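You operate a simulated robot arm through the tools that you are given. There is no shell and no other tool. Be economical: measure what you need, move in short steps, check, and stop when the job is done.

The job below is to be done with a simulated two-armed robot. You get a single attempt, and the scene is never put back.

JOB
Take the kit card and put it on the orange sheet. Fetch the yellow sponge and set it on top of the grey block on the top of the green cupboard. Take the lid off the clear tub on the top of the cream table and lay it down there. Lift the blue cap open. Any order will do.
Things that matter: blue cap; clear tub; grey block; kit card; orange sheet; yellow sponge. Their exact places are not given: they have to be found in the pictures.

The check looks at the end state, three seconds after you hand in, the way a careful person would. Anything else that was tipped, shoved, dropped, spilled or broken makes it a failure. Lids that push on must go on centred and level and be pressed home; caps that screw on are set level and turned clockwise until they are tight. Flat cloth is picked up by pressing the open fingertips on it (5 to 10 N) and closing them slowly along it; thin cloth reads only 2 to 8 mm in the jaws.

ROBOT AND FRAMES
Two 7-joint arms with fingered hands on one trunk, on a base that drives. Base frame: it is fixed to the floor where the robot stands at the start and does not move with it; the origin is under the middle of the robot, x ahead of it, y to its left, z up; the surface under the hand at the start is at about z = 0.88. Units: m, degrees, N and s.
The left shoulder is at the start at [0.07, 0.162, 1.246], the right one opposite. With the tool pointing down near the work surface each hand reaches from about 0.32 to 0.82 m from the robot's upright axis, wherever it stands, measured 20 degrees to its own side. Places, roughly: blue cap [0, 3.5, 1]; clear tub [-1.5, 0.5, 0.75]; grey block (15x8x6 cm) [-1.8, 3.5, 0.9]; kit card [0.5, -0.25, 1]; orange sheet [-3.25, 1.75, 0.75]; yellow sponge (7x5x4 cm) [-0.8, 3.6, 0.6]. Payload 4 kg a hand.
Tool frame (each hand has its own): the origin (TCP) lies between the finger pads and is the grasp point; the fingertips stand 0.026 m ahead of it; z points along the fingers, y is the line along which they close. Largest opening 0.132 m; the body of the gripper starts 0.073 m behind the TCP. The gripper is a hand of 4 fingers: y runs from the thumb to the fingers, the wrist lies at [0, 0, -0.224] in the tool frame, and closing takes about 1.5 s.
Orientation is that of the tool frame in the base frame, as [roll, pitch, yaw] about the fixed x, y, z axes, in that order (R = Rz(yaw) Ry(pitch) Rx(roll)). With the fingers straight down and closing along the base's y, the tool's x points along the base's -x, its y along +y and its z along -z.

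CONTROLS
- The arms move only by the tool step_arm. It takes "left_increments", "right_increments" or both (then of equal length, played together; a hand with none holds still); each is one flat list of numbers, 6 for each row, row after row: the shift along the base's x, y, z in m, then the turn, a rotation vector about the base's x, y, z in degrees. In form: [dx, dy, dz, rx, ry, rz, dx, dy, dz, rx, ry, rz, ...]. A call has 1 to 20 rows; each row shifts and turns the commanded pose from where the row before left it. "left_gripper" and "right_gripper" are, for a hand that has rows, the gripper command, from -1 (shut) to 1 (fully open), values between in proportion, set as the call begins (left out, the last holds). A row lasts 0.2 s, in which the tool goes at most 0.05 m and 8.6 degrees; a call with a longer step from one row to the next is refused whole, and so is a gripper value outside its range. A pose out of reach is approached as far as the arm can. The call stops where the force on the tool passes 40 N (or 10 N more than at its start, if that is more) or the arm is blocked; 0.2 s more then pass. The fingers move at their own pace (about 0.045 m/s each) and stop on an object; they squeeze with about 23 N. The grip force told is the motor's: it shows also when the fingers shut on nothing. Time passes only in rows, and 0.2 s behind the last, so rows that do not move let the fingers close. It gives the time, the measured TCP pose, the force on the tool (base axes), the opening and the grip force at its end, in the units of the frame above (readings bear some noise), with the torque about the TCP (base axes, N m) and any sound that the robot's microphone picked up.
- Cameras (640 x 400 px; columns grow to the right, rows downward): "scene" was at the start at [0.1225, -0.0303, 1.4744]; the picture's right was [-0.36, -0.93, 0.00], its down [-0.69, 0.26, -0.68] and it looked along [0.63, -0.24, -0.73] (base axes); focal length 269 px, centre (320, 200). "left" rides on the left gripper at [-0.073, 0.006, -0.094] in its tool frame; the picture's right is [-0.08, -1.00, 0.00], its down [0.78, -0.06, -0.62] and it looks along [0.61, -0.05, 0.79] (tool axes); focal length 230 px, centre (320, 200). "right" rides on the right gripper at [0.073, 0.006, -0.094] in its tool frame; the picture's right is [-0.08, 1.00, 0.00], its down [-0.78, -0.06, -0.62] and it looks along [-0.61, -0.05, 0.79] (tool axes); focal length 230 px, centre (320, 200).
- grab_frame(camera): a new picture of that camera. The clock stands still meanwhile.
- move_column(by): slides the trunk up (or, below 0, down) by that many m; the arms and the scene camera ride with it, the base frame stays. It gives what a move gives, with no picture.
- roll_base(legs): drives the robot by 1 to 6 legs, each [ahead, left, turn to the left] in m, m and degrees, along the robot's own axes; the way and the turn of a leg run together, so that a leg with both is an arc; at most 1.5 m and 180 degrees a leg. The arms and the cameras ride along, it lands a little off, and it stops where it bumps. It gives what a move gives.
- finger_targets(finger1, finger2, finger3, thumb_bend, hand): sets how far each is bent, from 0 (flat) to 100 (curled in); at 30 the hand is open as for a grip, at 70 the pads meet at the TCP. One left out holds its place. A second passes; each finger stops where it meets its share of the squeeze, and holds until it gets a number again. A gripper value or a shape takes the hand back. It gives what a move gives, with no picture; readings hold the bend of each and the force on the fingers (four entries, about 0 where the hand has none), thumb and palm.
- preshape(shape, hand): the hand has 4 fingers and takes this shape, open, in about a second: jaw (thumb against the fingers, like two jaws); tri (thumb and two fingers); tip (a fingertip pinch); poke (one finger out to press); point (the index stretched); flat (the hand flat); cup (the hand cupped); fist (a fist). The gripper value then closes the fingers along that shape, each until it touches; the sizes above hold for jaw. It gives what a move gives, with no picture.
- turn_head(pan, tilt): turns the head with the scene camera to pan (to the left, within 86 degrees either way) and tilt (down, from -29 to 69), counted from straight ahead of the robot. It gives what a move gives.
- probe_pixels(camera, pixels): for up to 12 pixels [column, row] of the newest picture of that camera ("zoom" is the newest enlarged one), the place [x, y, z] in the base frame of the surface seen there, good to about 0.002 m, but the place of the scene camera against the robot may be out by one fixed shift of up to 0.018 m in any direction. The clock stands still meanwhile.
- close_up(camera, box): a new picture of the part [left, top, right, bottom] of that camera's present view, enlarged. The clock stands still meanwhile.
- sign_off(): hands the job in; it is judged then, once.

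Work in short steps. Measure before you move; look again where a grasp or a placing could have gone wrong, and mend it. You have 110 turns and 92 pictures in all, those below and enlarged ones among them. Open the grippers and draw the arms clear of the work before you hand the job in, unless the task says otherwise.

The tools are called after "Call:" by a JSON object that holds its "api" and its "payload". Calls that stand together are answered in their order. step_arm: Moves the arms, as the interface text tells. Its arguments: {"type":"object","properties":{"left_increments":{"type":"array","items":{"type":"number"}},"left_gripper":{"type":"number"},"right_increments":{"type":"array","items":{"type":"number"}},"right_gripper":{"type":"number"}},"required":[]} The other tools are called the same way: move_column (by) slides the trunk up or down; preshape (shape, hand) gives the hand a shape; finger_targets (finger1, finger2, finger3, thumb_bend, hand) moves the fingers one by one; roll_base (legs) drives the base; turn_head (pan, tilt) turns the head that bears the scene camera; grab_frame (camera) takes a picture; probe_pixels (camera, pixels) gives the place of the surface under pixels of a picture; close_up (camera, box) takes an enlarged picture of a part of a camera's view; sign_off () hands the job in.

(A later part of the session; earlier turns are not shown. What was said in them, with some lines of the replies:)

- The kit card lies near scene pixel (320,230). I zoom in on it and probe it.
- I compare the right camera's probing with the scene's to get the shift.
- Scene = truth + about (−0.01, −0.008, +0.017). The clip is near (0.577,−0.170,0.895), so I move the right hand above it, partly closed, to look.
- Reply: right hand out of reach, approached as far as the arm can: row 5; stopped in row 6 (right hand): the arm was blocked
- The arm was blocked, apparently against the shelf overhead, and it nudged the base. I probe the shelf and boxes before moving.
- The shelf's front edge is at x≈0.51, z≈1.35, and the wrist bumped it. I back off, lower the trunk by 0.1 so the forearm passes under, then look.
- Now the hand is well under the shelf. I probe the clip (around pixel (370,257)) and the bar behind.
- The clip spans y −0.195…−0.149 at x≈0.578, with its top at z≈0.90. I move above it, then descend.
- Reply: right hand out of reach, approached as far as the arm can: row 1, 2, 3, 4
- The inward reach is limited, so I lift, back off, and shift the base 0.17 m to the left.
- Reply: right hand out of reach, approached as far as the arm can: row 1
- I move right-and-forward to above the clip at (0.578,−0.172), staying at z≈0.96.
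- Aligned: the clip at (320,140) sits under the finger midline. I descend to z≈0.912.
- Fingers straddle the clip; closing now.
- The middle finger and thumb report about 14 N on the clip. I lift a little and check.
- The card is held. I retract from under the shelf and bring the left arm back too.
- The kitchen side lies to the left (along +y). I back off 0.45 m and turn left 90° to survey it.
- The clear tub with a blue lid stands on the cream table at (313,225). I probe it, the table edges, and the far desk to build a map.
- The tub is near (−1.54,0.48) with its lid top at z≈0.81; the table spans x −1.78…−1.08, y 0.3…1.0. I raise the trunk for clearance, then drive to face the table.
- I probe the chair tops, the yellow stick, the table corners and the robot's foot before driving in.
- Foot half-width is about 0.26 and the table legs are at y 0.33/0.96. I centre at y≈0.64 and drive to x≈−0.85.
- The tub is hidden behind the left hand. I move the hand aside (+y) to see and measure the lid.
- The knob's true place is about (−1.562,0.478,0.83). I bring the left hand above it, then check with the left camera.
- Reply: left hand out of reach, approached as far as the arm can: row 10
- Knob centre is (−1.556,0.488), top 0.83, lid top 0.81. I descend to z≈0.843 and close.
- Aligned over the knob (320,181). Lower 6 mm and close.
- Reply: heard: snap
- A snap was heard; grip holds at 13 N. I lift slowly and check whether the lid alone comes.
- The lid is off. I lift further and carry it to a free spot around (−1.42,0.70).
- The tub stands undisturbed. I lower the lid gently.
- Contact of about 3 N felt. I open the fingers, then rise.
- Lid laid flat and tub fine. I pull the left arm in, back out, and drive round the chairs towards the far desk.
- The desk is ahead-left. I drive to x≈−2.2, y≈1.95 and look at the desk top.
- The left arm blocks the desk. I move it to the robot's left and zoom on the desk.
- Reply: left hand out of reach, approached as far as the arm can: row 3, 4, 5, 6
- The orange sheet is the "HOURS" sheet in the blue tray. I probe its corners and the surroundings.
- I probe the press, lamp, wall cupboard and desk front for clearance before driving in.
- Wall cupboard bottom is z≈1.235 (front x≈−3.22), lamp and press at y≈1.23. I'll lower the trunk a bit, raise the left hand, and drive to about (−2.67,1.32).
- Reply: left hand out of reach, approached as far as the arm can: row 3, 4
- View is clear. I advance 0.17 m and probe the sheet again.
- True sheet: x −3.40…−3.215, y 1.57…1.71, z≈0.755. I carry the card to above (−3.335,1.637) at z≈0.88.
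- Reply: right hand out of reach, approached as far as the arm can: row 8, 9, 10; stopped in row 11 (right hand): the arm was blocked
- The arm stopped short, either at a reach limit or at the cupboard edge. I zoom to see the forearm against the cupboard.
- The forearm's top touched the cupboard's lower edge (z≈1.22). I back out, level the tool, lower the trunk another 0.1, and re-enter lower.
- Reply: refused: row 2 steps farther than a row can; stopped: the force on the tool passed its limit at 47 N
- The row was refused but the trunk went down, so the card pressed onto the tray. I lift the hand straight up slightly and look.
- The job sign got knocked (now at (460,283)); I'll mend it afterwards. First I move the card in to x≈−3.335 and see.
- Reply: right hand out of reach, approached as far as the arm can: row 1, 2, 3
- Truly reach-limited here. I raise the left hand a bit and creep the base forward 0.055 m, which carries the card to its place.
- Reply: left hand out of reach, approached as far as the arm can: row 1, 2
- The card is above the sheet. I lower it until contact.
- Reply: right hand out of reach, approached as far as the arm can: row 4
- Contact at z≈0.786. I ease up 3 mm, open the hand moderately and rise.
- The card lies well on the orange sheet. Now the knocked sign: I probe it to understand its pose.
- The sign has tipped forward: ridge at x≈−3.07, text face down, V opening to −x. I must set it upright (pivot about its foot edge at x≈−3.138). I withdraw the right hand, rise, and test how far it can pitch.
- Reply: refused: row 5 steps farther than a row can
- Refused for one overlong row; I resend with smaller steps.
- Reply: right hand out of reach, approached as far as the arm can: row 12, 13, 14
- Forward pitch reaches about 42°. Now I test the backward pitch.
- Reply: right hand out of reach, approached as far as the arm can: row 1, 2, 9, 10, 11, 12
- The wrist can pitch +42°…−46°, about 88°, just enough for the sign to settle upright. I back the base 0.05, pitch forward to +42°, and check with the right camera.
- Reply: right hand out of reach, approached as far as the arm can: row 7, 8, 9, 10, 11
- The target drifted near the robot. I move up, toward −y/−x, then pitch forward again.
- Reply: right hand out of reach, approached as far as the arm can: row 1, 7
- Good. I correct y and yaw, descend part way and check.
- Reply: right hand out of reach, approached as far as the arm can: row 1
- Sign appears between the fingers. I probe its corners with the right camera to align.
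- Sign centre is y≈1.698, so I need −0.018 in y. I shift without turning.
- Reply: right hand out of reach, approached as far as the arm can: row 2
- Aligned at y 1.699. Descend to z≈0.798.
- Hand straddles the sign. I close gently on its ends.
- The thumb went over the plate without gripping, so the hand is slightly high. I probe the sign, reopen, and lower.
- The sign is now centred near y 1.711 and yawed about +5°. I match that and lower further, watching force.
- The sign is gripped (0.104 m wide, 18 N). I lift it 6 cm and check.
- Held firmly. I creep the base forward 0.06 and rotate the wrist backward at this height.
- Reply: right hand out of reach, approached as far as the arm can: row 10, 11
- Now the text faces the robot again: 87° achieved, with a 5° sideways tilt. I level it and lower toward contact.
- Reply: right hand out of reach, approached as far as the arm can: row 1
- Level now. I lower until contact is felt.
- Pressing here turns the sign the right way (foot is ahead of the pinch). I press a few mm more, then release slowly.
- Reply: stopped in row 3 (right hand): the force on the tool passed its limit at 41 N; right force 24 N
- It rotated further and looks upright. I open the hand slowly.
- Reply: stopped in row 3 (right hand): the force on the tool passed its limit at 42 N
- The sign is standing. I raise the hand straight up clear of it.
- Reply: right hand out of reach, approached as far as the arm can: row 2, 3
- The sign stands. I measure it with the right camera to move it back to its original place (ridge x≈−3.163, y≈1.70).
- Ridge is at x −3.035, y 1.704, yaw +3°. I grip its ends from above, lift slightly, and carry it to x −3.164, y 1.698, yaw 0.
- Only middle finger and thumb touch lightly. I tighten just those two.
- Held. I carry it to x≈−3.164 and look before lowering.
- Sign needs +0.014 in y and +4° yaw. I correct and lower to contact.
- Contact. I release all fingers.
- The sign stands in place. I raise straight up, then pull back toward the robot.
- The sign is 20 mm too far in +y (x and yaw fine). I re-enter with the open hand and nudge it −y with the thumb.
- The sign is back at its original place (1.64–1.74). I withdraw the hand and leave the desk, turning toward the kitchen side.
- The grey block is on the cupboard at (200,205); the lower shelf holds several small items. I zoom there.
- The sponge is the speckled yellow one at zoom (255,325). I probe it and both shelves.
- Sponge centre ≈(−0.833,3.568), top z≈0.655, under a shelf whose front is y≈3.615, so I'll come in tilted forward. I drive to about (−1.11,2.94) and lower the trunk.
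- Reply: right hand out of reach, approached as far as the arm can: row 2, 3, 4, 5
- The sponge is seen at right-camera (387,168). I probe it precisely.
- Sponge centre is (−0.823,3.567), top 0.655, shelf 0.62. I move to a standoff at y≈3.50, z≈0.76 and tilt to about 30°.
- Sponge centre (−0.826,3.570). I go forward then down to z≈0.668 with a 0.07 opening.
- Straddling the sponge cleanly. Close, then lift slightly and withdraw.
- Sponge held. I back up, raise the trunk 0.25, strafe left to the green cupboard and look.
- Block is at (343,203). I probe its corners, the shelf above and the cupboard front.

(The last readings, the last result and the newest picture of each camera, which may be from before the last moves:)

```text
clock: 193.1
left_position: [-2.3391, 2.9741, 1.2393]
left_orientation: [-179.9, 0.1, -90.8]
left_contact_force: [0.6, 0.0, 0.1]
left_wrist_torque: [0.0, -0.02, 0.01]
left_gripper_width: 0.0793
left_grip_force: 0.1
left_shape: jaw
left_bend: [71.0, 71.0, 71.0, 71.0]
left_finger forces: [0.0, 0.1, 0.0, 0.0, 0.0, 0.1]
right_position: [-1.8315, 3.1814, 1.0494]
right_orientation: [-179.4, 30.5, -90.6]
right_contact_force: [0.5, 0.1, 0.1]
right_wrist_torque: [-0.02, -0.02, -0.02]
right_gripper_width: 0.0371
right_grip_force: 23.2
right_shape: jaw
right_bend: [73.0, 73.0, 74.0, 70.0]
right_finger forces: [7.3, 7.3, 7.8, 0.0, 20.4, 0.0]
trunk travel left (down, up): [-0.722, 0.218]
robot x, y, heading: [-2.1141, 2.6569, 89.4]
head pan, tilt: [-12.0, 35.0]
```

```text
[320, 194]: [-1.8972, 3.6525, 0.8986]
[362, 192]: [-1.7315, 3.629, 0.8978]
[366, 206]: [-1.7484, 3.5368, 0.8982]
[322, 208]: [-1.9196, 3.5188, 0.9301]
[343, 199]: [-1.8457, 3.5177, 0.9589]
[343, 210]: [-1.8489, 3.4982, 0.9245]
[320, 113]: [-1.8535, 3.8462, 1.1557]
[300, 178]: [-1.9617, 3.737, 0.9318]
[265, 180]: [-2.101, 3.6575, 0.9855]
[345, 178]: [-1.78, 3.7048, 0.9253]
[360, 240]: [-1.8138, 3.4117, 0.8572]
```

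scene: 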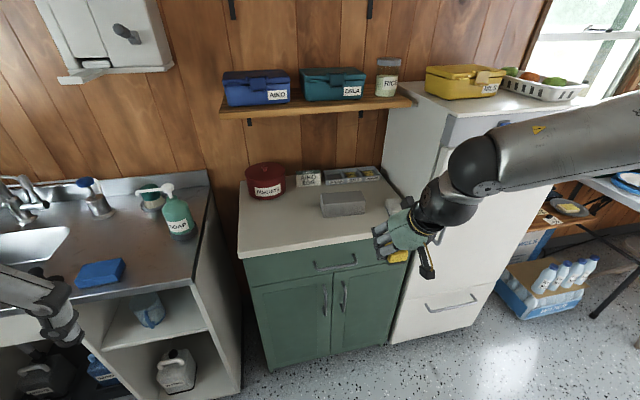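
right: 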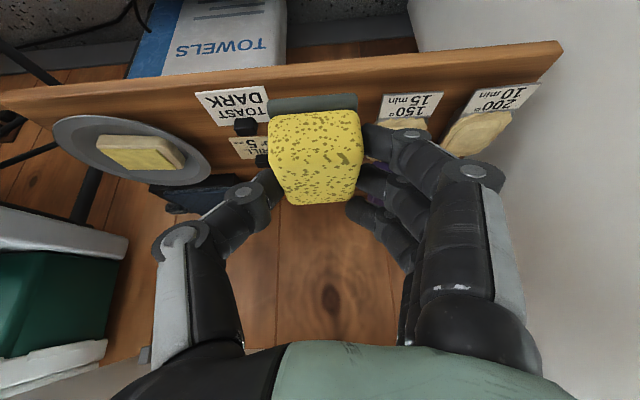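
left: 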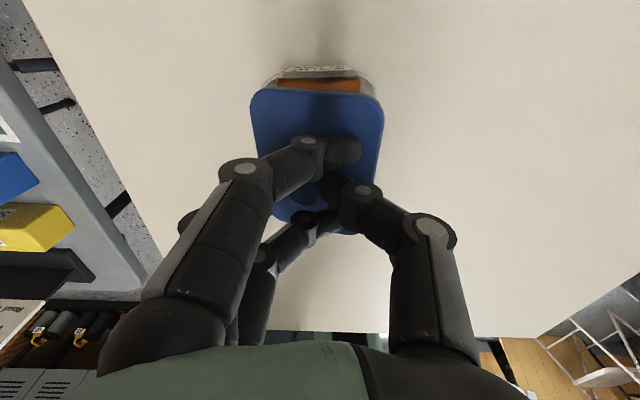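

Block centre ≈(−1.836,3.537), top ≈0.941. I drive ahead 0.28 and bring the sponge above it.

Call:
{"api": "roll_base", "payload": {"legs": [[0.28, 0, 0.4]]}}

Call:
{"api": "grab_frame", "payload": {"camera": "right"}}

```text
clock: 195.0
left_position: [-2.3401, 3.2453, 1.241]
left_orientation: [-180.0, 0.1, -90.3]
left_contact_force: [0.5, 0.1, -0.2]
left_wrist_torque: [-0.02, 0.0, 0.0]
left_gripper_width: 0.0791
left_grip_force: 0.0
left_shape: jaw
left_bend: [71.0, 71.0, 71.0, 71.0]
left_finger forces: [0.0, 0.0, 0.0, 0.0, 0.0, 0.1]
right_position: [-1.8352, 3.4586, 1.0508]
right_orientation: [-179.5, 30.4, -89.9]
right_contact_force: [-0.2, 0.4, 0.1]
right_wrist_torque: [-0.02, -0.01, -0.02]
right_gripper_width: 0.0374
right_grip_force: 22.7
right_shape: jaw
right_bend: [73.0, 73.0, 74.0, 70.0]
right_finger forces: [7.3, 7.2, 7.8, 0.1, 20.4, 0.0]
trunk travel left (down, up): [-0.722, 0.218]
robot x, y, heading: [-2.1079, 2.9324, 90.2]
head pan, tilt: [-12.0, 35.0]
```

```text
9 pictures are left
```

right: 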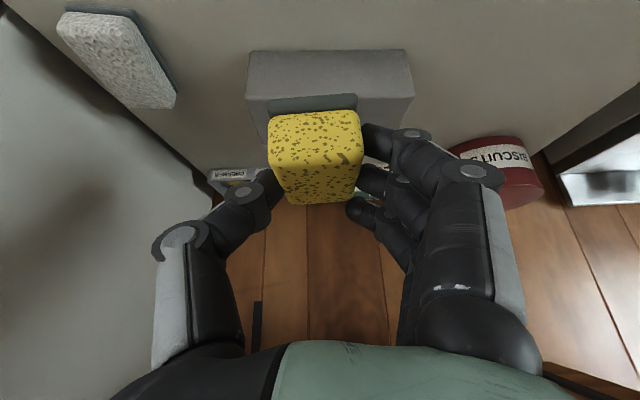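

Call:
{"api": "probe_pixels", "payload": {"camera": "right", "pixels": [[256, 97], [411, 95], [330, 92], [255, 60], [404, 55], [330, 65], [410, 85], [300, 102]]}}

```text
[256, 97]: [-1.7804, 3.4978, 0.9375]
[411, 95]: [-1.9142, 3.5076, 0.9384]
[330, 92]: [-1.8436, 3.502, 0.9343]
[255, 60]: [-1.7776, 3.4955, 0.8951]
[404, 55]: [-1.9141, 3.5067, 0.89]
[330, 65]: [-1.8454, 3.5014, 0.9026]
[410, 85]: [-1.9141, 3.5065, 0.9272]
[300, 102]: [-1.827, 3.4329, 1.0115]
```

Block centre is (−1.846,3.542), top 0.9385. I move over it and lower until contact.

Call:
{"api": "step_arm", "payload": {"right_increments": [-0.005, 0.04, 0, 0, 0, -2, -0.006, 0.042, 0, 0, 0, -2, 0, 0, -0.03, 0, 0, 0, 0, 0, -0.022, 0, 0, 0, 0, 0, -0.006, 0, 0, 0, 0, 0, -0.004, 0, 0, 0, 0, 0, -0.003, 0, 0, 0, 0, 0, 0, 0, 0, 0]}}

Call:
{"api": "close_up", "payload": {"camera": "scene", "box": [280, 140, 440, 240]}}

```text
clock: 196.8
left_position: [-2.3396, 3.2455, 1.2402]
left_orientation: [-180.0, 0.0, -90.2]
left_contact_force: [0.5, -0.3, -0.2]
left_wrist_torque: [0.01, -0.02, -0.01]
left_gripper_width: 0.0791
left_grip_force: 0.0
left_shape: jaw
left_bend: [71.0, 71.0, 71.0, 71.0]
left_finger forces: [0.1, 0.0, 0.0, 0.0, 0.0, 0.0]
right_position: [-1.8456, 3.5429, 0.9851]
right_orientation: [-179.5, 30.6, -94.0]
right_contact_force: [1.5, 0.2, 6.2]
right_wrist_torque: [0.17, 0.05, -0.04]
right_gripper_width: 0.0373
right_grip_force: 22.8
right_shape: jaw
right_bend: [73.0, 73.0, 74.0, 70.0]
right_finger forces: [7.1, 7.1, 10.5, 0.1, 22.0, 0.0]
trunk travel left (down, up): [-0.722, 0.218]
robot x, y, heading: [-2.1067, 2.9301, 89.9]
head pan, tilt: [-12.0, 35.0]
```

```text
4.00 times, centred on (360, 190) of scene
```

zoom: 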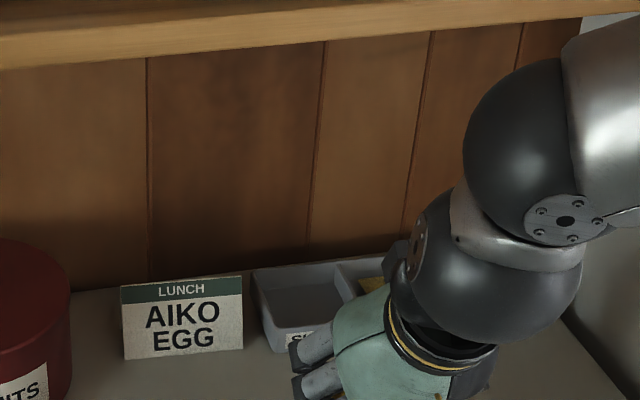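

Contact of 6 N exactly at the expected height. I open and withdraw up, then look with the right camera.

Call:
{"api": "step_arm", "payload": {"right_increments": [0, 0, 0, 0, 0, 0, 0, 0, 0, 0, 0, 0, 0, 0, 0, 0, 0, 0, 0, 0, 0, 0, 0, 0, 0, 0, 0.02, 0, 0, 0, 0, 0, 0.04, 0, 0, 0, 0, -0.02, 0.04, 0, 0, 0, 0, 0, 0, 0, 0, 0], "right_gripper": 0.1}}

Call:
{"api": "grab_frame", "payload": {"camera": "right"}}

```text
clock: 198.6
left_position: [-2.3395, 3.2484, 1.2411]
left_orientation: [180.0, 0.0, -90.1]
left_contact_force: [-0.4, -0.4, -0.4]
left_wrist_torque: [0.0, 0.0, 0.0]
left_gripper_width: 0.0794
left_grip_force: 0.1
left_shape: jaw
left_bend: [71.0, 71.0, 71.0, 71.0]
left_finger forces: [0.1, 0.0, 0.0, 0.0, 0.0, 0.1]
right_position: [-1.8445, 3.5235, 1.0835]
right_orientation: [-179.4, 30.4, -94.0]
right_contact_force: [0.7, -0.6, -0.1]
right_wrist_torque: [0.0, 0.02, 0.02]
right_gripper_width: 0.0718
right_grip_force: 0.0
right_shape: jaw
right_bend: [72.0, 72.0, 72.0, 70.0]
right_finger forces: [0.1, 0.0, 0.0, 0.0, 0.0, 0.1]
trunk travel left (down, up): [-0.722, 0.218]
robot x, y, heading: [-2.1093, 2.9298, 89.8]
head pan, tilt: [-12.0, 35.0]
```

```text
7 pictures are left
```

right: 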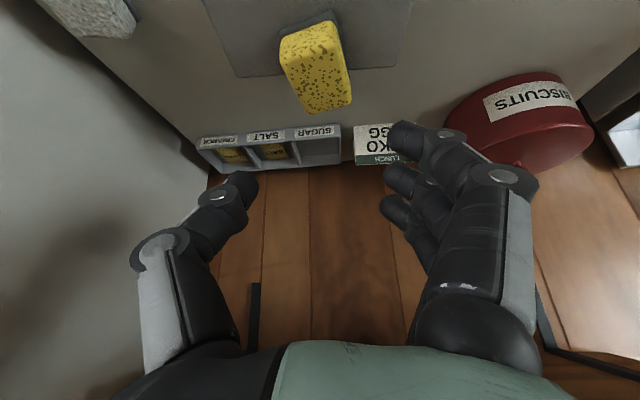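

Call:
{"api": "probe_pixels", "payload": {"camera": "right", "pixels": [[300, 45], [325, 105], [345, 60], [285, 70], [308, 22], [380, 64], [240, 75], [302, 106], [348, 100], [320, 75]]}}

```text
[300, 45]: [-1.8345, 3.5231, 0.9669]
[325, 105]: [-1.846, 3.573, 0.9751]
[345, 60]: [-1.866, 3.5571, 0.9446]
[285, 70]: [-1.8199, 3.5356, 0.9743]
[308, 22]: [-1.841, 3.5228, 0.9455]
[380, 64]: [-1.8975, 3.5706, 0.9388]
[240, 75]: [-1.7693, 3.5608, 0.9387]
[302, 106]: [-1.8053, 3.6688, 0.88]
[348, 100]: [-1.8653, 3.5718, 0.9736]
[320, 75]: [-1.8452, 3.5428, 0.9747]
```

The sponge lies flat on the block (top 0.9745). Now I back off and drive toward the table for the blue cap.

Call:
{"api": "roll_base", "payload": {"legs": [[-0.6, 0, 0], [0, -1.5, 0]]}}

Call:
{"api": "turn_head", "payload": {"pan": -27, "tilt": 22}}

Call:
{"api": "grab_frame", "payload": {"camera": "scene"}}

```text
clock: 209.1
left_position: [-0.8468, 2.6423, 1.2409]
left_orientation: [180.0, 0.2, -89.0]
left_contact_force: [-0.6, 0.1, 0.7]
left_wrist_torque: [0.0, -0.01, -0.03]
left_gripper_width: 0.0794
left_grip_force: 0.1
left_shape: jaw
left_bend: [71.0, 71.0, 71.0, 71.0]
left_finger forces: [0.1, 0.1, 0.0, 0.0, 0.1, 0.0]
right_position: [-0.3589, 2.9296, 1.0854]
right_orientation: [-179.5, 30.5, -92.8]
right_contact_force: [-0.4, -0.4, 0.4]
right_wrist_torque: [0.01, -0.01, 0.0]
right_gripper_width: 0.0719
right_grip_force: 0.1
right_shape: jaw
right_bend: [72.0, 72.0, 72.0, 70.0]
right_finger forces: [0.0, 0.1, 0.0, 0.0, 0.0, 0.0]
trunk travel left (down, up): [-0.722, 0.218]
robot x, y, heading: [-0.6065, 2.3358, 91.5]
head pan, tilt: [-12.0, 35.0]
```

```text
clock: 209.8
left_position: [-0.8459, 2.6423, 1.2409]
left_orientation: [179.9, 0.0, -88.9]
left_contact_force: [0.3, -0.5, -0.9]
left_wrist_torque: [0.0, 0.0, 0.01]
left_gripper_width: 0.0792
left_grip_force: 0.0
left_shape: jaw
left_bend: [71.0, 71.0, 71.0, 71.0]
left_finger forces: [0.0, 0.0, 0.1, 0.0, 0.0, 0.1]
right_position: [-0.3591, 2.9299, 1.0848]
right_orientation: [-179.6, 30.5, -92.7]
right_contact_force: [0.6, 0.7, -0.2]
right_wrist_torque: [0.01, 0.0, 0.01]
right_gripper_width: 0.0719
right_grip_force: 0.1
right_shape: jaw
right_bend: [72.0, 72.0, 72.0, 70.0]
right_finger forces: [0.0, 0.0, 0.0, 0.1, 0.0, 0.0]
trunk travel left (down, up): [-0.722, 0.218]
robot x, y, heading: [-0.6079, 2.3314, 91.2]
head pan, tilt: [-27.0, 22.0]
```

```text
6 pictures are left
```

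scene: 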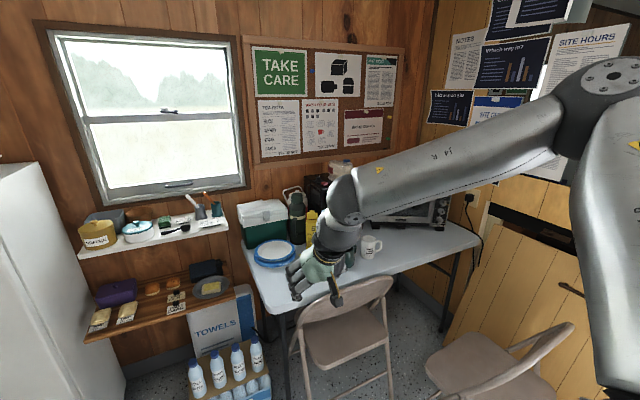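

The right arm hides the spot (bearing −27°). I turn the base right 40° so the arm swings away, and take an enlarged view.

Call:
{"api": "roll_base", "payload": {"legs": [[0, 0, -40]]}}

Call:
{"api": "turn_head", "payload": {"pan": 13, "tilt": 22}}

Call:
{"api": "close_up", "payload": {"camera": "scene", "box": [200, 110, 440, 260]}}

```text
clock: 212.1
left_position: [-0.5933, 2.7237, 1.2397]
left_orientation: [-180.0, 0.1, -128.9]
left_contact_force: [-0.3, -0.8, -0.5]
left_wrist_torque: [0.04, 0.0, -0.04]
left_gripper_width: 0.0791
left_grip_force: 0.1
left_shape: jaw
left_bend: [71.0, 71.0, 71.0, 71.0]
left_finger forces: [0.0, 0.0, 0.0, 0.0, 0.0, 0.1]
right_position: [-0.0334, 2.6301, 1.0837]
right_orientation: [-179.5, 30.6, -132.5]
right_contact_force: [-0.1, 0.0, 0.8]
right_wrist_torque: [-0.01, 0.0, 0.0]
right_gripper_width: 0.0717
right_grip_force: 0.2
right_shape: jaw
right_bend: [72.0, 72.0, 72.0, 70.0]
right_finger forces: [0.1, 0.0, 0.1, 0.1, 0.0, 0.0]
trunk travel left (down, up): [-0.722, 0.218]
robot x, y, heading: [-0.6067, 2.3287, 50.9]
head pan, tilt: [-27.0, 22.0]
```

```text
clock: 213.2
left_position: [-0.5933, 2.7238, 1.241]
left_orientation: [-180.0, 0.1, -128.9]
left_contact_force: [-0.2, 0.4, -0.3]
left_wrist_torque: [0.02, 0.02, 0.01]
left_gripper_width: 0.0793
left_grip_force: 0.1
left_shape: jaw
left_bend: [71.0, 71.0, 71.0, 71.0]
left_finger forces: [0.0, 0.0, 0.0, 0.1, 0.0, 0.0]
right_position: [-0.0342, 2.6312, 1.0844]
right_orientation: [-179.5, 30.5, -132.7]
right_contact_force: [-0.6, 1.2, 0.0]
right_wrist_torque: [-0.01, 0.0, 0.0]
right_gripper_width: 0.0718
right_grip_force: 0.0
right_shape: jaw
right_bend: [72.0, 72.0, 72.0, 70.0]
right_finger forces: [0.0, 0.1, 0.0, 0.0, 0.1, 0.0]
trunk travel left (down, up): [-0.722, 0.218]
robot x, y, heading: [-0.6087, 2.333, 51.2]
head pan, tilt: [13.0, 22.0]
```

```text
2.67 times, centred on (320, 185) of scene
```

zoom: 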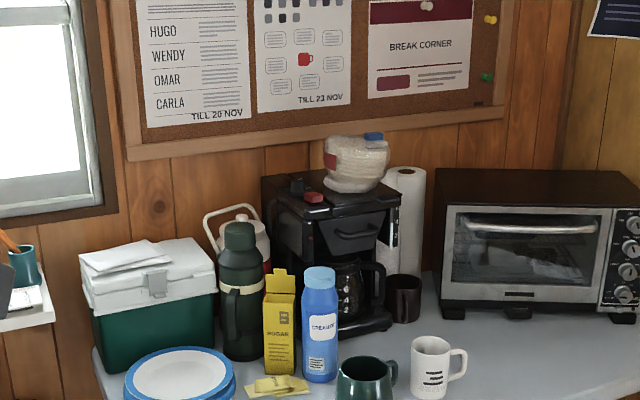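

The blue CREAMER bottle with a blue cap at zoom (319,278) is the target. I probe it and take one tight close-up for the hinge.

Call:
{"api": "probe_pixels", "payload": {"camera": "zoom", "pixels": [[319, 268], [305, 278], [334, 278], [319, 285], [319, 320], [319, 378], [280, 275], [347, 310], [285, 300], [360, 365], [432, 345], [290, 384]]}}

Call:
{"api": "close_up", "payload": {"camera": "scene", "box": [296, 200, 344, 230]}}

```text
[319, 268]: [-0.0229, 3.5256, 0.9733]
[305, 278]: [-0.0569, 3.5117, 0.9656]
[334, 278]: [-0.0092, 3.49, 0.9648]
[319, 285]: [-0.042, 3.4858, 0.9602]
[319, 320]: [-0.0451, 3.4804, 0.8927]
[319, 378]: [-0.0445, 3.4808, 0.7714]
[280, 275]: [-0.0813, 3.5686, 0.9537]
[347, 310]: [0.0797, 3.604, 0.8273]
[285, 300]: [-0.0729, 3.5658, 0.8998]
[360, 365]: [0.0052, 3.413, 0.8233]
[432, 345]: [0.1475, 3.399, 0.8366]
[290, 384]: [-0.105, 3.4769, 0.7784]
```

```text
13.33 times, centred on (320, 215) of scene
```

zoom: 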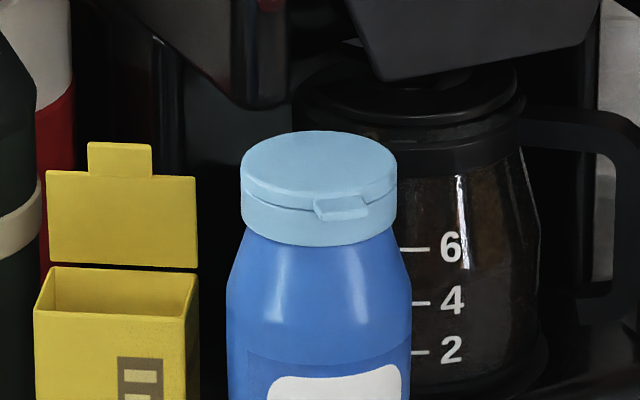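

The cap is a flip lid with a tab on our side at (340,208). I probe tab, lid edge and top.

Call:
{"api": "probe_pixels", "payload": {"camera": "zoom", "pixels": [[340, 202], [320, 207], [362, 205], [340, 216], [340, 195], [320, 160], [246, 165], [394, 165], [320, 135], [320, 225], [250, 200], [393, 190]]}}

```text
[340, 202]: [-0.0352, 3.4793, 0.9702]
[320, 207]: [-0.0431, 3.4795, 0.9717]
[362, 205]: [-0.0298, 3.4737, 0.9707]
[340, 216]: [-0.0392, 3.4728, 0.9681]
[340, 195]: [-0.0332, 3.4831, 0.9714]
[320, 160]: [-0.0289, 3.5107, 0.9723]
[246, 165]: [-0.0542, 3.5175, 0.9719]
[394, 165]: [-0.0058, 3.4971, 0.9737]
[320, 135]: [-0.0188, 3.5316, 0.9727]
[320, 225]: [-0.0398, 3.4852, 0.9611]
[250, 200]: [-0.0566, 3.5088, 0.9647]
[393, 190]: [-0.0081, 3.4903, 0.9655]
```

I probe the chair in the last full scene picture to plan where the base may stand.

Call:
{"api": "probe_pixels", "payload": {"camera": "scene", "pixels": [[385, 283], [305, 308], [292, 350], [300, 395], [390, 350], [395, 390], [345, 345], [330, 370], [430, 365], [560, 328], [370, 245], [255, 290]]}}

```text
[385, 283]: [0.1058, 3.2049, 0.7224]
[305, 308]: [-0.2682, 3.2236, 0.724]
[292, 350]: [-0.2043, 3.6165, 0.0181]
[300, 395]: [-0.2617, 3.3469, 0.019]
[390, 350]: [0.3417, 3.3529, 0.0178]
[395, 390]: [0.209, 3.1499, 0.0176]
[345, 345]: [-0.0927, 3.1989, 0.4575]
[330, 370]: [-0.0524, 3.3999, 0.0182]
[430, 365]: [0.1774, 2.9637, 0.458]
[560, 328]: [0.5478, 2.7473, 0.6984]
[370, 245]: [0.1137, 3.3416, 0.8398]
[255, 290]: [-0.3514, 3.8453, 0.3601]
```

Chair backs are ≤0.72 m high, so the arm can pass above. I drive to (−0.34,2.53) facing the table, lower the trunk, shape the right hand to poke, pitch it forward and look.

Call:
{"api": "roll_base", "payload": {"legs": [[0, 0, 38.8], [0, -0.27, 0], [0.2, 0, 0]]}}

Call:
{"api": "move_column", "payload": {"by": -0.13}}

Call:
{"api": "preshape", "payload": {"hand": "right", "shape": "poke"}}

Call:
{"api": "step_arm", "payload": {"right_increments": [0.01, 0.02, 0, 7, 0, 0, 0.01, 0.02, 0, 7, 0, 0, 0.01, 0.02, 0, 7, 0, 0, 0.01, 0.02, 0, 7, 0, 0, 0.005, 0.02, 0, 7, 0, 0, 0, 0.02, 0, 7, 0, 0, 0, 0, 0, 0, 0, 0]}}

Call:
{"api": "grab_frame", "payload": {"camera": "right"}}

```text
clock: 218.1
left_position: [-0.5619, 2.8489, 1.2414]
left_orientation: [180.0, 0.2, -91.2]
left_contact_force: [0.0, 0.5, 0.1]
left_wrist_torque: [0.03, -0.02, -0.02]
left_gripper_width: 0.079
left_grip_force: 0.1
left_shape: jaw
left_bend: [71.0, 71.0, 71.0, 71.0]
left_finger forces: [0.1, 0.0, 0.0, 0.0, 0.0, 0.0]
right_position: [-0.0625, 3.1155, 1.085]
right_orientation: [-179.5, 30.6, -95.0]
right_contact_force: [-0.6, 0.4, 0.3]
right_wrist_torque: [0.02, 0.02, -0.01]
right_gripper_width: 0.0717
right_grip_force: 0.1
right_shape: jaw
right_bend: [72.0, 72.0, 72.0, 70.0]
right_finger forces: [0.0, 0.1, 0.0, 0.0, 0.1, 0.1]
trunk travel left (down, up): [-0.722, 0.218]
robot x, y, heading: [-0.3317, 2.5309, 88.9]
head pan, tilt: [13.0, 22.0]
```

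```text
clock: 219.7
left_position: [-0.5624, 2.8484, 1.1104]
left_orientation: [-180.0, 0.0, -91.2]
left_contact_force: [0.1, -0.1, 0.5]
left_wrist_torque: [0.01, -0.03, 0.01]
left_gripper_width: 0.0792
left_grip_force: 0.0
left_shape: jaw
left_bend: [71.0, 71.0, 71.0, 71.0]
left_finger forces: [0.0, 0.0, 0.0, 0.1, 0.1, 0.1]
right_position: [-0.062, 3.1176, 0.9547]
right_orientation: [-179.5, 30.4, -95.0]
right_contact_force: [0.1, 0.3, 0.0]
right_wrist_torque: [-0.04, 0.01, -0.04]
right_gripper_width: 0.0716
right_grip_force: 0.1
right_shape: jaw
right_bend: [72.0, 72.0, 72.0, 70.0]
right_finger forces: [0.0, 0.0, 0.1, 0.1, 0.1, 0.0]
trunk travel left (down, up): [-0.592, 0.348]
robot x, y, heading: [-0.3368, 2.5273, 88.9]
head pan, tilt: [13.0, 22.0]
```

```text
clock: 220.6
left_position: [-0.5614, 2.8489, 1.1109]
left_orientation: [-180.0, 0.1, -91.2]
left_contact_force: [0.5, -0.4, -1.0]
left_wrist_torque: [0.03, 0.02, -0.02]
left_gripper_width: 0.0792
left_grip_force: 0.1
left_shape: jaw
left_bend: [71.0, 71.0, 71.0, 71.0]
left_finger forces: [0.0, 0.0, 0.0, 0.0, 0.0, 0.0]
right_position: [-0.0625, 3.1167, 0.954]
right_orientation: [-179.5, 30.5, -95.0]
right_contact_force: [-0.3, -0.4, -0.6]
right_wrist_torque: [0.01, 0.01, -0.02]
right_gripper_width: 0.0
right_grip_force: 0.1
right_shape: poke
right_bend: [100.0, 100.0, 100.0, 46.0]
right_finger forces: [0.0, 0.0, 0.0, 0.1, 0.0, 0.0]
trunk travel left (down, up): [-0.592, 0.348]
robot x, y, heading: [-0.3384, 2.5312, 88.8]
head pan, tilt: [13.0, 22.0]
```

```text
clock: 222.2
left_position: [-0.5618, 2.8497, 1.1112]
left_orientation: [-180.0, 0.1, -91.2]
left_contact_force: [0.3, -0.8, -0.1]
left_wrist_torque: [-0.02, -0.01, 0.04]
left_gripper_width: 0.0792
left_grip_force: 0.1
left_shape: jaw
left_bend: [71.0, 71.0, 71.0, 71.0]
left_finger forces: [0.1, 0.0, 0.0, 0.0, 0.0, 0.1]
right_position: [-0.0174, 3.238, 0.9552]
right_orientation: [169.7, 72.2, -104.1]
right_contact_force: [0.3, -0.2, 0.4]
right_wrist_torque: [-0.01, 0.01, 0.03]
right_gripper_width: 0.0002
right_grip_force: 0.0
right_shape: poke
right_bend: [100.0, 100.0, 100.0, 46.0]
right_finger forces: [0.0, 0.1, 0.0, 0.0, 0.1, 0.0]
trunk travel left (down, up): [-0.592, 0.348]
robot x, y, heading: [-0.3351, 2.5311, 88.8]
head pan, tilt: [13.0, 22.0]
```

```text
3 pictures are left
```

right: 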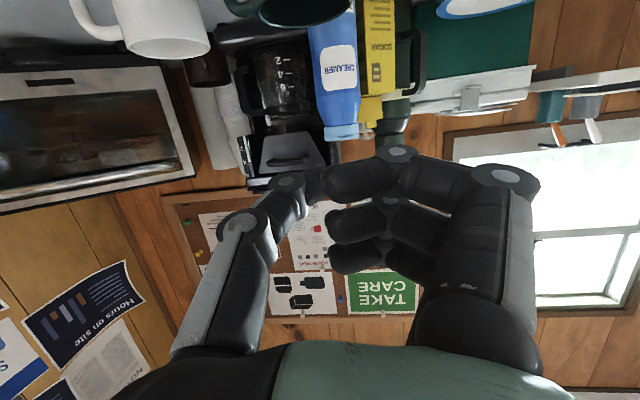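

Pitch reached 72°. I probe the cap with this camera and set one finger (middle) out with the others curled.

Call:
{"api": "probe_pixels", "payload": {"camera": "right", "pixels": [[340, 128], [327, 128], [340, 134], [355, 128], [334, 131], [345, 131], [358, 134], [340, 122], [325, 134], [340, 138]]}}

Call:
{"api": "finger_targets", "payload": {"hand": "right", "finger1": 100, "finger2": 68, "finger3": 100, "thumb_bend": 35}}

Call:
{"api": "close_up", "payload": {"camera": "right", "box": [220, 80, 460, 280]}}

```text
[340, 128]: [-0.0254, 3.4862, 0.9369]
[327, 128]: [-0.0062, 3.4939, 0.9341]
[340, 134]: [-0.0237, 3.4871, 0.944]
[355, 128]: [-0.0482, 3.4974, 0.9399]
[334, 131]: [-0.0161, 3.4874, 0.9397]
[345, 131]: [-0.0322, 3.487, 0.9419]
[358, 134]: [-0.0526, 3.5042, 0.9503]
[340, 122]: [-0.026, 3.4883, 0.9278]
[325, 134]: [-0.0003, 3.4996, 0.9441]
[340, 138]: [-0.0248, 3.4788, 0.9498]
```

```text
clock: 223.2
left_position: [-0.5613, 2.8496, 1.111]
left_orientation: [-180.0, 0.2, -91.2]
left_contact_force: [0.0, 0.2, -0.3]
left_wrist_torque: [-0.01, 0.01, 0.0]
left_gripper_width: 0.0792
left_grip_force: 0.1
left_shape: jaw
left_bend: [71.0, 71.0, 71.0, 71.0]
left_finger forces: [0.0, 0.1, 0.1, 0.1, 0.1, 0.1]
right_position: [-0.0179, 3.2382, 0.9536]
right_orientation: [169.6, 72.1, -104.0]
right_contact_force: [-0.6, -0.2, 0.0]
right_wrist_torque: [-0.03, -0.04, 0.0]
right_gripper_width: 0.0568
right_grip_force: 0.0
right_shape: fingers
right_bend: [100.0, 68.0, 100.0, 35.0]
right_finger forces: [0.0, 0.1, 0.1, 0.0, 0.0, 0.0]
trunk travel left (down, up): [-0.592, 0.348]
robot x, y, heading: [-0.335, 2.5288, 88.7]
head pan, tilt: [13.0, 22.0]
```

```text
2.00 times, centred on (340, 180) of right
```

zoom: 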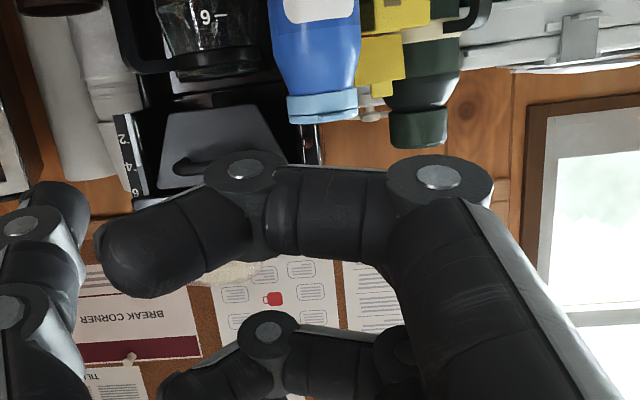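

Tab is at about (−0.030,3.475), underside ≈0.945. The middle finger's tip leads. I lower the hand a little and bring the base 0.19 m ahead to just short of the bottle.

Call:
{"api": "step_arm", "payload": {"right_increments": [-0.004, 0, -0.018, 0, 0, 0, 0, 0, 0, 0, 0, 0]}}

Call:
{"api": "roll_base", "payload": {"legs": [[0.18, 0, 0]]}}

Call:
{"api": "close_up", "payload": {"camera": "right", "box": [220, 40, 460, 240]}}

```text
clock: 223.8
left_position: [-0.5619, 2.8501, 1.1107]
left_orientation: [-180.0, 0.1, -91.2]
left_contact_force: [0.0, -0.4, -0.1]
left_wrist_torque: [0.03, 0.0, 0.01]
left_gripper_width: 0.0791
left_grip_force: 0.0
left_shape: jaw
left_bend: [71.0, 71.0, 71.0, 71.0]
left_finger forces: [0.0, 0.1, 0.0, 0.1, 0.0, 0.0]
right_position: [-0.0216, 3.2371, 0.937]
right_orientation: [169.6, 72.1, -104.1]
right_contact_force: [0.3, 0.1, -0.1]
right_wrist_torque: [0.0, 0.01, 0.0]
right_gripper_width: 0.0572
right_grip_force: 0.0
right_shape: fingers
right_bend: [100.0, 68.0, 100.0, 35.0]
right_finger forces: [0.0, 0.0, 0.1, 0.0, 0.0, 0.0]
trunk travel left (down, up): [-0.592, 0.348]
robot x, y, heading: [-0.3352, 2.5306, 89.1]
head pan, tilt: [13.0, 22.0]
```

```text
clock: 225.3
left_position: [-0.5574, 3.0259, 1.1105]
left_orientation: [179.9, 0.1, -91.4]
left_contact_force: [0.1, 0.1, 0.4]
left_wrist_torque: [-0.01, -0.03, 0.03]
left_gripper_width: 0.0793
left_grip_force: 0.0
left_shape: jaw
left_bend: [71.0, 71.0, 71.0, 71.0]
left_finger forces: [0.0, 0.0, 0.0, 0.0, 0.1, 0.0]
right_position: [-0.0167, 3.4149, 0.936]
right_orientation: [169.6, 72.1, -104.0]
right_contact_force: [0.0, -0.2, 0.0]
right_wrist_torque: [0.02, -0.02, 0.01]
right_gripper_width: 0.057
right_grip_force: 0.0
right_shape: fingers
right_bend: [100.0, 68.0, 100.0, 35.0]
right_finger forces: [0.0, 0.1, 0.1, 0.0, 0.1, 0.1]
trunk travel left (down, up): [-0.592, 0.348]
robot x, y, heading: [-0.3342, 2.7087, 88.6]
head pan, tilt: [13.0, 22.0]
```

```text
2.00 times, centred on (340, 140) of right
```

zoom: 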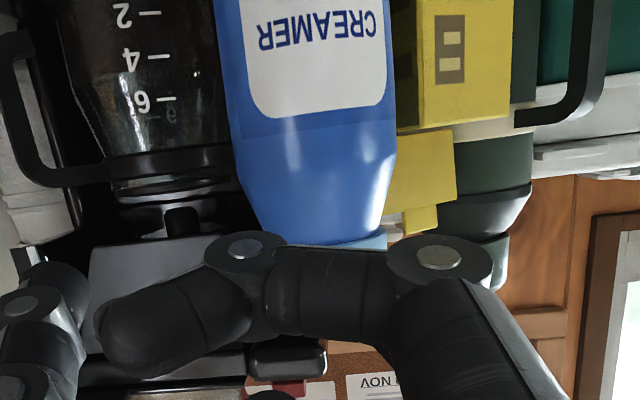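

Call:
{"api": "probe_pixels", "payload": {"camera": "zoom", "pixels": [[370, 240], [330, 236], [300, 200], [228, 100], [394, 100], [380, 246], [315, 150], [345, 240], [262, 200], [330, 300], [150, 330]]}}

```text
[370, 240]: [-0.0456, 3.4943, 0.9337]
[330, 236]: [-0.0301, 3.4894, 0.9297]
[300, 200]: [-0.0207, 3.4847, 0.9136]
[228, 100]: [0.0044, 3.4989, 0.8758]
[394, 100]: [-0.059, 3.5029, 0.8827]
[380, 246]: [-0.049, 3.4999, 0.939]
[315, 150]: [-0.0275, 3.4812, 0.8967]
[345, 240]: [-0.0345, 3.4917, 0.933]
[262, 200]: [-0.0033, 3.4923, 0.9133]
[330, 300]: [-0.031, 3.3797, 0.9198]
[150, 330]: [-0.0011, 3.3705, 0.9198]
```

Cap centre is (−0.027,3.516) and the tab's outer edge about y 3.476 at z≈0.95. I insert the fingertip under the tab and begin to lift gently.

Call:
{"api": "step_arm", "payload": {"right_increments": [-0.006, 0.02, 0, 0, 0, 0, 0, 0.015, 0, 0, 0, 0, 0, 0.008, 0, 0, 0, 0, 0, 0.004, 0, 0, 0, 0, 0, 0, 0, 0, 0, 0]}}

Call:
{"api": "step_arm", "payload": {"right_increments": [0, 0, 0.004, 0, 0, 0, 0, 0, 0.004, 0, 0, 0, 0, 0, 0.004, 0, 0, 0, 0, 0, 0.004, 0, 0, 0, 0, 0, 0, 0, 0, 0]}}

```text
clock: 226.5
left_position: [-0.5568, 3.0269, 1.1121]
left_orientation: [-180.0, 0.1, -91.3]
left_contact_force: [0.3, -0.1, 0.2]
left_wrist_torque: [-0.01, 0.01, 0.03]
left_gripper_width: 0.0794
left_grip_force: 0.1
left_shape: jaw
left_bend: [71.0, 71.0, 71.0, 71.0]
left_finger forces: [0.0, 0.0, 0.0, 0.0, 0.0, 0.0]
right_position: [-0.0247, 3.4616, 0.9352]
right_orientation: [169.5, 72.0, -104.2]
right_contact_force: [0.4, -1.4, -0.4]
right_wrist_torque: [-0.04, 0.0, 0.0]
right_gripper_width: 0.0569
right_grip_force: 0.7
right_shape: fingers
right_bend: [100.0, 68.0, 100.0, 35.0]
right_finger forces: [0.1, 0.8, 0.0, 0.1, 0.1, 0.0]
trunk travel left (down, up): [-0.592, 0.348]
robot x, y, heading: [-0.3329, 2.7066, 88.8]
head pan, tilt: [13.0, 22.0]
```

```text
clock: 227.7
left_position: [-0.5582, 3.0253, 1.1099]
left_orientation: [179.9, 0.1, -91.3]
left_contact_force: [0.2, 0.9, -0.3]
left_wrist_torque: [0.0, 0.03, -0.03]
left_gripper_width: 0.0792
left_grip_force: 0.1
left_shape: jaw
left_bend: [71.0, 71.0, 71.0, 71.0]
left_finger forces: [0.0, 0.1, 0.0, 0.0, 0.0, 0.0]
right_position: [-0.0234, 3.4627, 0.9532]
right_orientation: [169.6, 72.1, -104.3]
right_contact_force: [1.4, -0.5, 0.4]
right_wrist_torque: [0.01, 0.01, 0.03]
right_gripper_width: 0.0569
right_grip_force: 0.3
right_shape: fingers
right_bend: [100.0, 68.0, 100.0, 35.0]
right_finger forces: [0.0, 0.8, 0.0, 0.1, 0.0, 0.0]
trunk travel left (down, up): [-0.592, 0.348]
robot x, y, heading: [-0.3317, 2.7092, 88.7]
head pan, tilt: [13.0, 22.0]
```

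A light, steady 0.8 N on the finger. I lift further and watch whether contact persists.

Call:
{"api": "step_arm", "payload": {"right_increments": [0, 0.002, 0.008, 0, 0, 0, 0, 0.003, 0.008, 0, 0, 0, 0, 0, 0, 0, 0, 0]}}

Call:
{"api": "close_up", "payload": {"camera": "right", "box": [220, 40, 460, 240]}}

```text
clock: 228.5
left_position: [-0.5559, 3.0267, 1.1116]
left_orientation: [180.0, 0.1, -91.3]
left_contact_force: [0.1, 0.4, 0.6]
left_wrist_torque: [-0.02, -0.03, -0.01]
left_gripper_width: 0.0793
left_grip_force: 0.1
left_shape: jaw
left_bend: [71.0, 71.0, 71.0, 71.0]
left_finger forces: [0.0, 0.0, 0.0, 0.0, 0.0, 0.0]
right_position: [-0.0212, 3.4656, 0.9701]
right_orientation: [169.6, 72.1, -104.1]
right_contact_force: [-0.8, 0.5, -0.9]
right_wrist_torque: [0.03, 0.04, 0.03]
right_gripper_width: 0.0569
right_grip_force: 0.0
right_shape: fingers
right_bend: [100.0, 68.0, 100.0, 35.0]
right_finger forces: [0.1, 0.0, 0.1, 0.1, 0.0, 0.0]
trunk travel left (down, up): [-0.592, 0.348]
robot x, y, heading: [-0.3325, 2.71, 88.8]
head pan, tilt: [13.0, 22.0]
```

```text
2.00 times, centred on (340, 140) of right
5 turns are left
```

zoom: 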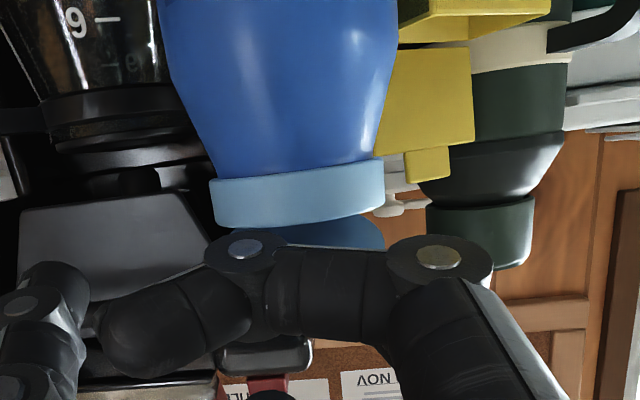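

The darker inner face above the light-blue rim shows the lid lifting. I follow the hinge arc up and over, draw back, and check with the last picture.

Call:
{"api": "step_arm", "payload": {"right_increments": [0, 0.0045, 0.011, 0, 0, 0, 0, 0.0068, 0.0085, 0, 0, 0, 0, 0.0079, 0.0065, 0, 0, 0, 0, 0.0087, 0.0041, 0, 0, 0, 0, 0.0093, 0.0026, 0, 0, 0, 0, 0.0095, 0.001, 0, 0, 0, 0, 0.0095, 0, 0, 0, 0, 0, 0, 0, 0, 0, 0]}}

Call:
{"api": "step_arm", "payload": {"right_increments": [0, -0.02, 0.004, 0, 0, 0, 0, -0.03, 0.004, 0, 0, 0, 0, -0.04, 0, 0, 0, 0, 0, -0.03, 0, 0, 0, 0, 0, 0, 0, 0, 0, 0]}}

Call:
{"api": "close_up", "payload": {"camera": "right", "box": [220, 40, 460, 240]}}

```text
clock: 230.3
left_position: [-0.5574, 3.0267, 1.1102]
left_orientation: [180.0, 0.2, -91.4]
left_contact_force: [0.1, 0.4, 0.2]
left_wrist_torque: [0.0, -0.01, -0.03]
left_gripper_width: 0.0792
left_grip_force: 0.0
left_shape: jaw
left_bend: [71.0, 71.0, 71.0, 71.0]
left_finger forces: [0.1, 0.0, 0.0, 0.0, 0.0, 0.0]
right_position: [-0.0213, 3.5235, 1.0019]
right_orientation: [169.6, 72.1, -104.2]
right_contact_force: [-0.3, 0.2, -0.5]
right_wrist_torque: [-0.02, 0.03, -0.03]
right_gripper_width: 0.0572
right_grip_force: 0.0
right_shape: fingers
right_bend: [100.0, 68.0, 100.0, 35.0]
right_finger forces: [0.0, 0.0, 0.0, 0.0, 0.0, 0.1]
trunk travel left (down, up): [-0.592, 0.348]
robot x, y, heading: [-0.3289, 2.7098, 88.9]
head pan, tilt: [13.0, 22.0]
```

```text
clock: 231.5
left_position: [-0.5585, 3.0273, 1.1109]
left_orientation: [180.0, 0.0, -91.4]
left_contact_force: [-0.3, -0.3, -0.3]
left_wrist_torque: [0.01, 0.02, -0.01]
left_gripper_width: 0.079
left_grip_force: 0.1
left_shape: jaw
left_bend: [71.0, 71.0, 71.0, 71.0]
left_finger forces: [0.0, 0.0, 0.0, 0.0, 0.0, 0.0]
right_position: [-0.0232, 3.4042, 1.0086]
right_orientation: [169.8, 72.1, -104.0]
right_contact_force: [-1.0, 0.0, -0.3]
right_wrist_torque: [-0.01, -0.03, -0.01]
right_gripper_width: 0.0571
right_grip_force: 0.1
right_shape: fingers
right_bend: [100.0, 68.0, 100.0, 35.0]
right_finger forces: [0.0, 0.0, 0.1, 0.0, 0.0, 0.1]
trunk travel left (down, up): [-0.592, 0.348]
robot x, y, heading: [-0.3327, 2.7099, 89.0]
head pan, tilt: [13.0, 22.0]
```

```text
refused: no pictures are left
4 turns are left
```

No pictures remain. I probe the last view's darker surface to judge the lid's angle.

Call:
{"api": "probe_pixels", "payload": {"camera": "zoom", "pixels": [[330, 225], [330, 232], [330, 240], [370, 225], [375, 240], [290, 235], [300, 190], [300, 220], [350, 245], [265, 225], [260, 205], [370, 200]]}}

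```text
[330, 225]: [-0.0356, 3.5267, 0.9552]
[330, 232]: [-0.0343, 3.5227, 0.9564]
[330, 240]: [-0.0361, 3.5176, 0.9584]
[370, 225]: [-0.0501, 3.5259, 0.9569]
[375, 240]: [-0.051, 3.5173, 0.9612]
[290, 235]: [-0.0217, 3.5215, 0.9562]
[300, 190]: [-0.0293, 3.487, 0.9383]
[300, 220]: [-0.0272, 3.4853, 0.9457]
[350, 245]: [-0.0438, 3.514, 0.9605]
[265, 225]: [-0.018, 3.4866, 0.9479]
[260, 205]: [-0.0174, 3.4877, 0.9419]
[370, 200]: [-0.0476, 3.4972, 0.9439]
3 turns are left
```

At that moment the lid was already ~22° open and the arc kept under it. To be sure, I repeat the same under-tab sweep once (harmless if it is already open), then withdraw, reopen the hand and back the base off.

Call:
{"api": "step_arm", "payload": {"right_increments": [0, 0, -0.037, 0, 0, 0, 0, 0, -0.036, 0, 0, 0, 0, 0.03, 0, 0, 0, 0, 0, 0.018, 0, 0, 0, 0, 0, 0.006, 0, 0, 0, 0, 0, 0.002, 0.009, 0, 0, 0, 0, 0.002, 0.009, 0, 0, 0, 0, 0.003, 0.016, 0, 0, 0, 0, 0.005, 0.011, 0, 0, 0, 0, 0.0068, 0.0085, 0, 0, 0, 0, 0.0079, 0.0065, 0, 0, 0, 0, 0.0087, 0.0041, 0, 0, 0, 0, 0.0093, 0.0026, 0, 0, 0, 0, 0.0095, 0.001, 0, 0, 0, 0, 0.0095, 0, 0, 0, 0, 0, 0.009, 0, 0, 0, 0, 0, 0, 0, 0, 0, 0]}}

Call:
{"api": "step_arm", "payload": {"right_increments": [0, -0.02, 0.004, 0, 0, 0, 0, -0.03, 0.004, 0, 0, 0, 0, -0.04, 0.01, 0, 0, 0, 0, -0.04, 0.01, 0, 0, 0, 0, -0.04, 0, 0, 0, 0, 0, 0, 0, 0, 0, 0]}}

Call:
{"api": "roll_base", "payload": {"legs": [[-0.4, 0, 0]]}}

Call:
{"api": "preshape", "payload": {"hand": "right", "shape": "jaw"}}

Call:
{"api": "step_arm", "payload": {"right_increments": [0, 0, 0, 0, 0, 0, 0, 0, 0, 0, 0, 0, 0, 0, 0, 0, 0, 0], "left_increments": [0, 0, 0, 0, 0, 0, 0, 0, 0, 0, 0, 0, 0, 0, 0, 0, 0, 0], "left_gripper": 1, "right_gripper": 1}}

```text
clock: 235.1
left_position: [-0.5565, 3.0263, 1.1097]
left_orientation: [180.0, 0.0, -91.3]
left_contact_force: [-0.3, 1.0, 0.4]
left_wrist_torque: [-0.03, -0.03, 0.01]
left_gripper_width: 0.0792
left_grip_force: 0.1
left_shape: jaw
left_bend: [71.0, 71.0, 71.0, 71.0]
left_finger forces: [0.0, 0.1, 0.0, 0.1, 0.0, 0.0]
right_position: [-0.0218, 3.5295, 1.0067]
right_orientation: [169.6, 72.2, -104.1]
right_contact_force: [-0.7, 0.7, -0.2]
right_wrist_torque: [0.03, 0.0, 0.03]
right_gripper_width: 0.0566
right_grip_force: 0.1
right_shape: fingers
right_bend: [100.0, 68.0, 100.0, 35.0]
right_finger forces: [0.0, 0.0, 0.1, 0.0, 0.0, 0.0]
trunk travel left (down, up): [-0.592, 0.348]
robot x, y, heading: [-0.3289, 2.7098, 88.7]
head pan, tilt: [13.0, 22.0]
```

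```text
clock: 236.5
left_position: [-0.5579, 3.0275, 1.1117]
left_orientation: [-180.0, 0.1, -91.2]
left_contact_force: [0.7, 0.2, -0.1]
left_wrist_torque: [0.02, -0.01, 0.02]
left_gripper_width: 0.0792
left_grip_force: 0.0
left_shape: jaw
left_bend: [71.0, 71.0, 71.0, 71.0]
left_finger forces: [0.1, 0.0, 0.1, 0.0, 0.1, 0.0]
right_position: [-0.0201, 3.3588, 1.0321]
right_orientation: [169.7, 72.0, -104.0]
right_contact_force: [0.8, -0.5, -0.5]
right_wrist_torque: [0.02, -0.01, -0.02]
right_gripper_width: 0.0568
right_grip_force: 0.0
right_shape: fingers
right_bend: [100.0, 68.0, 100.0, 35.0]
right_finger forces: [0.0, 0.1, 0.0, 0.1, 0.0, 0.0]
trunk travel left (down, up): [-0.592, 0.348]
robot x, y, heading: [-0.3306, 2.708, 88.6]
head pan, tilt: [13.0, 22.0]
```

```text
clock: 239.0
left_position: [-0.5657, 2.6305, 1.1104]
left_orientation: [180.0, 0.1, -91.6]
left_contact_force: [0.5, 0.4, 0.0]
left_wrist_torque: [-0.03, 0.01, 0.02]
left_gripper_width: 0.0792
left_grip_force: 0.2
left_shape: jaw
left_bend: [71.0, 71.0, 71.0, 71.0]
left_finger forces: [0.0, 0.0, 0.0, 0.0, 0.0, 0.0]
right_position: [-0.0261, 2.9602, 1.0325]
right_orientation: [169.6, 72.1, -104.3]
right_contact_force: [0.6, 0.2, 0.3]
right_wrist_torque: [-0.05, 0.0, 0.01]
right_gripper_width: 0.057
right_grip_force: 0.0
right_shape: fingers
right_bend: [100.0, 68.0, 100.0, 35.0]
right_finger forces: [0.0, 0.1, 0.0, 0.0, 0.0, 0.1]
trunk travel left (down, up): [-0.592, 0.348]
robot x, y, heading: [-0.346, 2.3109, 88.8]
head pan, tilt: [13.0, 22.0]
```

```text
clock: 239.9
left_position: [-0.5652, 2.6299, 1.1116]
left_orientation: [179.9, 0.1, -91.5]
left_contact_force: [1.0, 0.4, 0.5]
left_wrist_torque: [-0.01, 0.01, 0.03]
left_gripper_width: 0.0792
left_grip_force: 0.1
left_shape: jaw
left_bend: [71.0, 71.0, 71.0, 71.0]
left_finger forces: [0.0, 0.0, 0.0, 0.0, 0.0, 0.0]
right_position: [-0.026, 2.96, 1.0321]
right_orientation: [169.5, 72.1, -104.4]
right_contact_force: [0.2, -1.3, -0.6]
right_wrist_torque: [-0.03, 0.01, 0.01]
right_gripper_width: 0.1318
right_grip_force: 0.0
right_shape: jaw
right_bend: [30.0, 30.0, 30.0, 30.0]
right_finger forces: [0.0, 0.1, 0.0, 0.0, 0.1, 0.0]
trunk travel left (down, up): [-0.592, 0.348]
robot x, y, heading: [-0.3404, 2.31, 88.4]
head pan, tilt: [13.0, 22.0]
```

```text
clock: 240.7
left_position: [-0.5635, 2.6301, 1.1106]
left_orientation: [179.9, 0.1, -91.5]
left_contact_force: [0.8, -0.5, 1.1]
left_wrist_torque: [0.02, -0.03, -0.02]
left_gripper_width: 0.1317
left_grip_force: 0.0
left_shape: jaw
left_bend: [30.0, 30.0, 30.0, 30.0]
left_finger forces: [0.1, 0.1, 0.0, 0.0, 0.0, 0.0]
right_position: [-0.0257, 2.9602, 1.0337]
right_orientation: [169.5, 72.1, -104.3]
right_contact_force: [1.0, -0.6, 0.6]
right_wrist_torque: [-0.01, 0.05, 0.0]
right_gripper_width: 0.1318
right_grip_force: 0.0
right_shape: jaw
right_bend: [30.0, 30.0, 30.0, 30.0]
right_finger forces: [0.1, 0.0, 0.0, 0.0, 0.0, 0.1]
trunk travel left (down, up): [-0.592, 0.348]
robot x, y, heading: [-0.3431, 2.3097, 88.3]
head pan, tilt: [13.0, 22.0]
2 turns are left
```

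Both hands are open and clear of the work, and no turns or pictures remain for further checks. I hand the job in.

Call:
{"api": "sign_off", "payload": {}}

```text
The job is handed in.
```

I handed the job in with three of the four parts confirmed. The blue cap is probably fully open, but I ran out of pictures before I could see it.

- **Kit card:** it lies flat on the orange sheet.
- **Yellow sponge:** it sits on top of the grey block on the green cupboard.
- **Clear tub:** the lid is off and lying on the cream table beside the tub.
- **Blue cap:** my last look showed it about 22° open. I then swept a finger under it twice, following the hinge past upright, and felt almost no resistance.

While placing the card I knocked over the "JOB" sign on the desk. I stood it back up, and it measured within a few millimetres of where it had been.

At the very start my right arm bumped the shelf above the counter and nudged the robot's own base. I saw nothing there moved.
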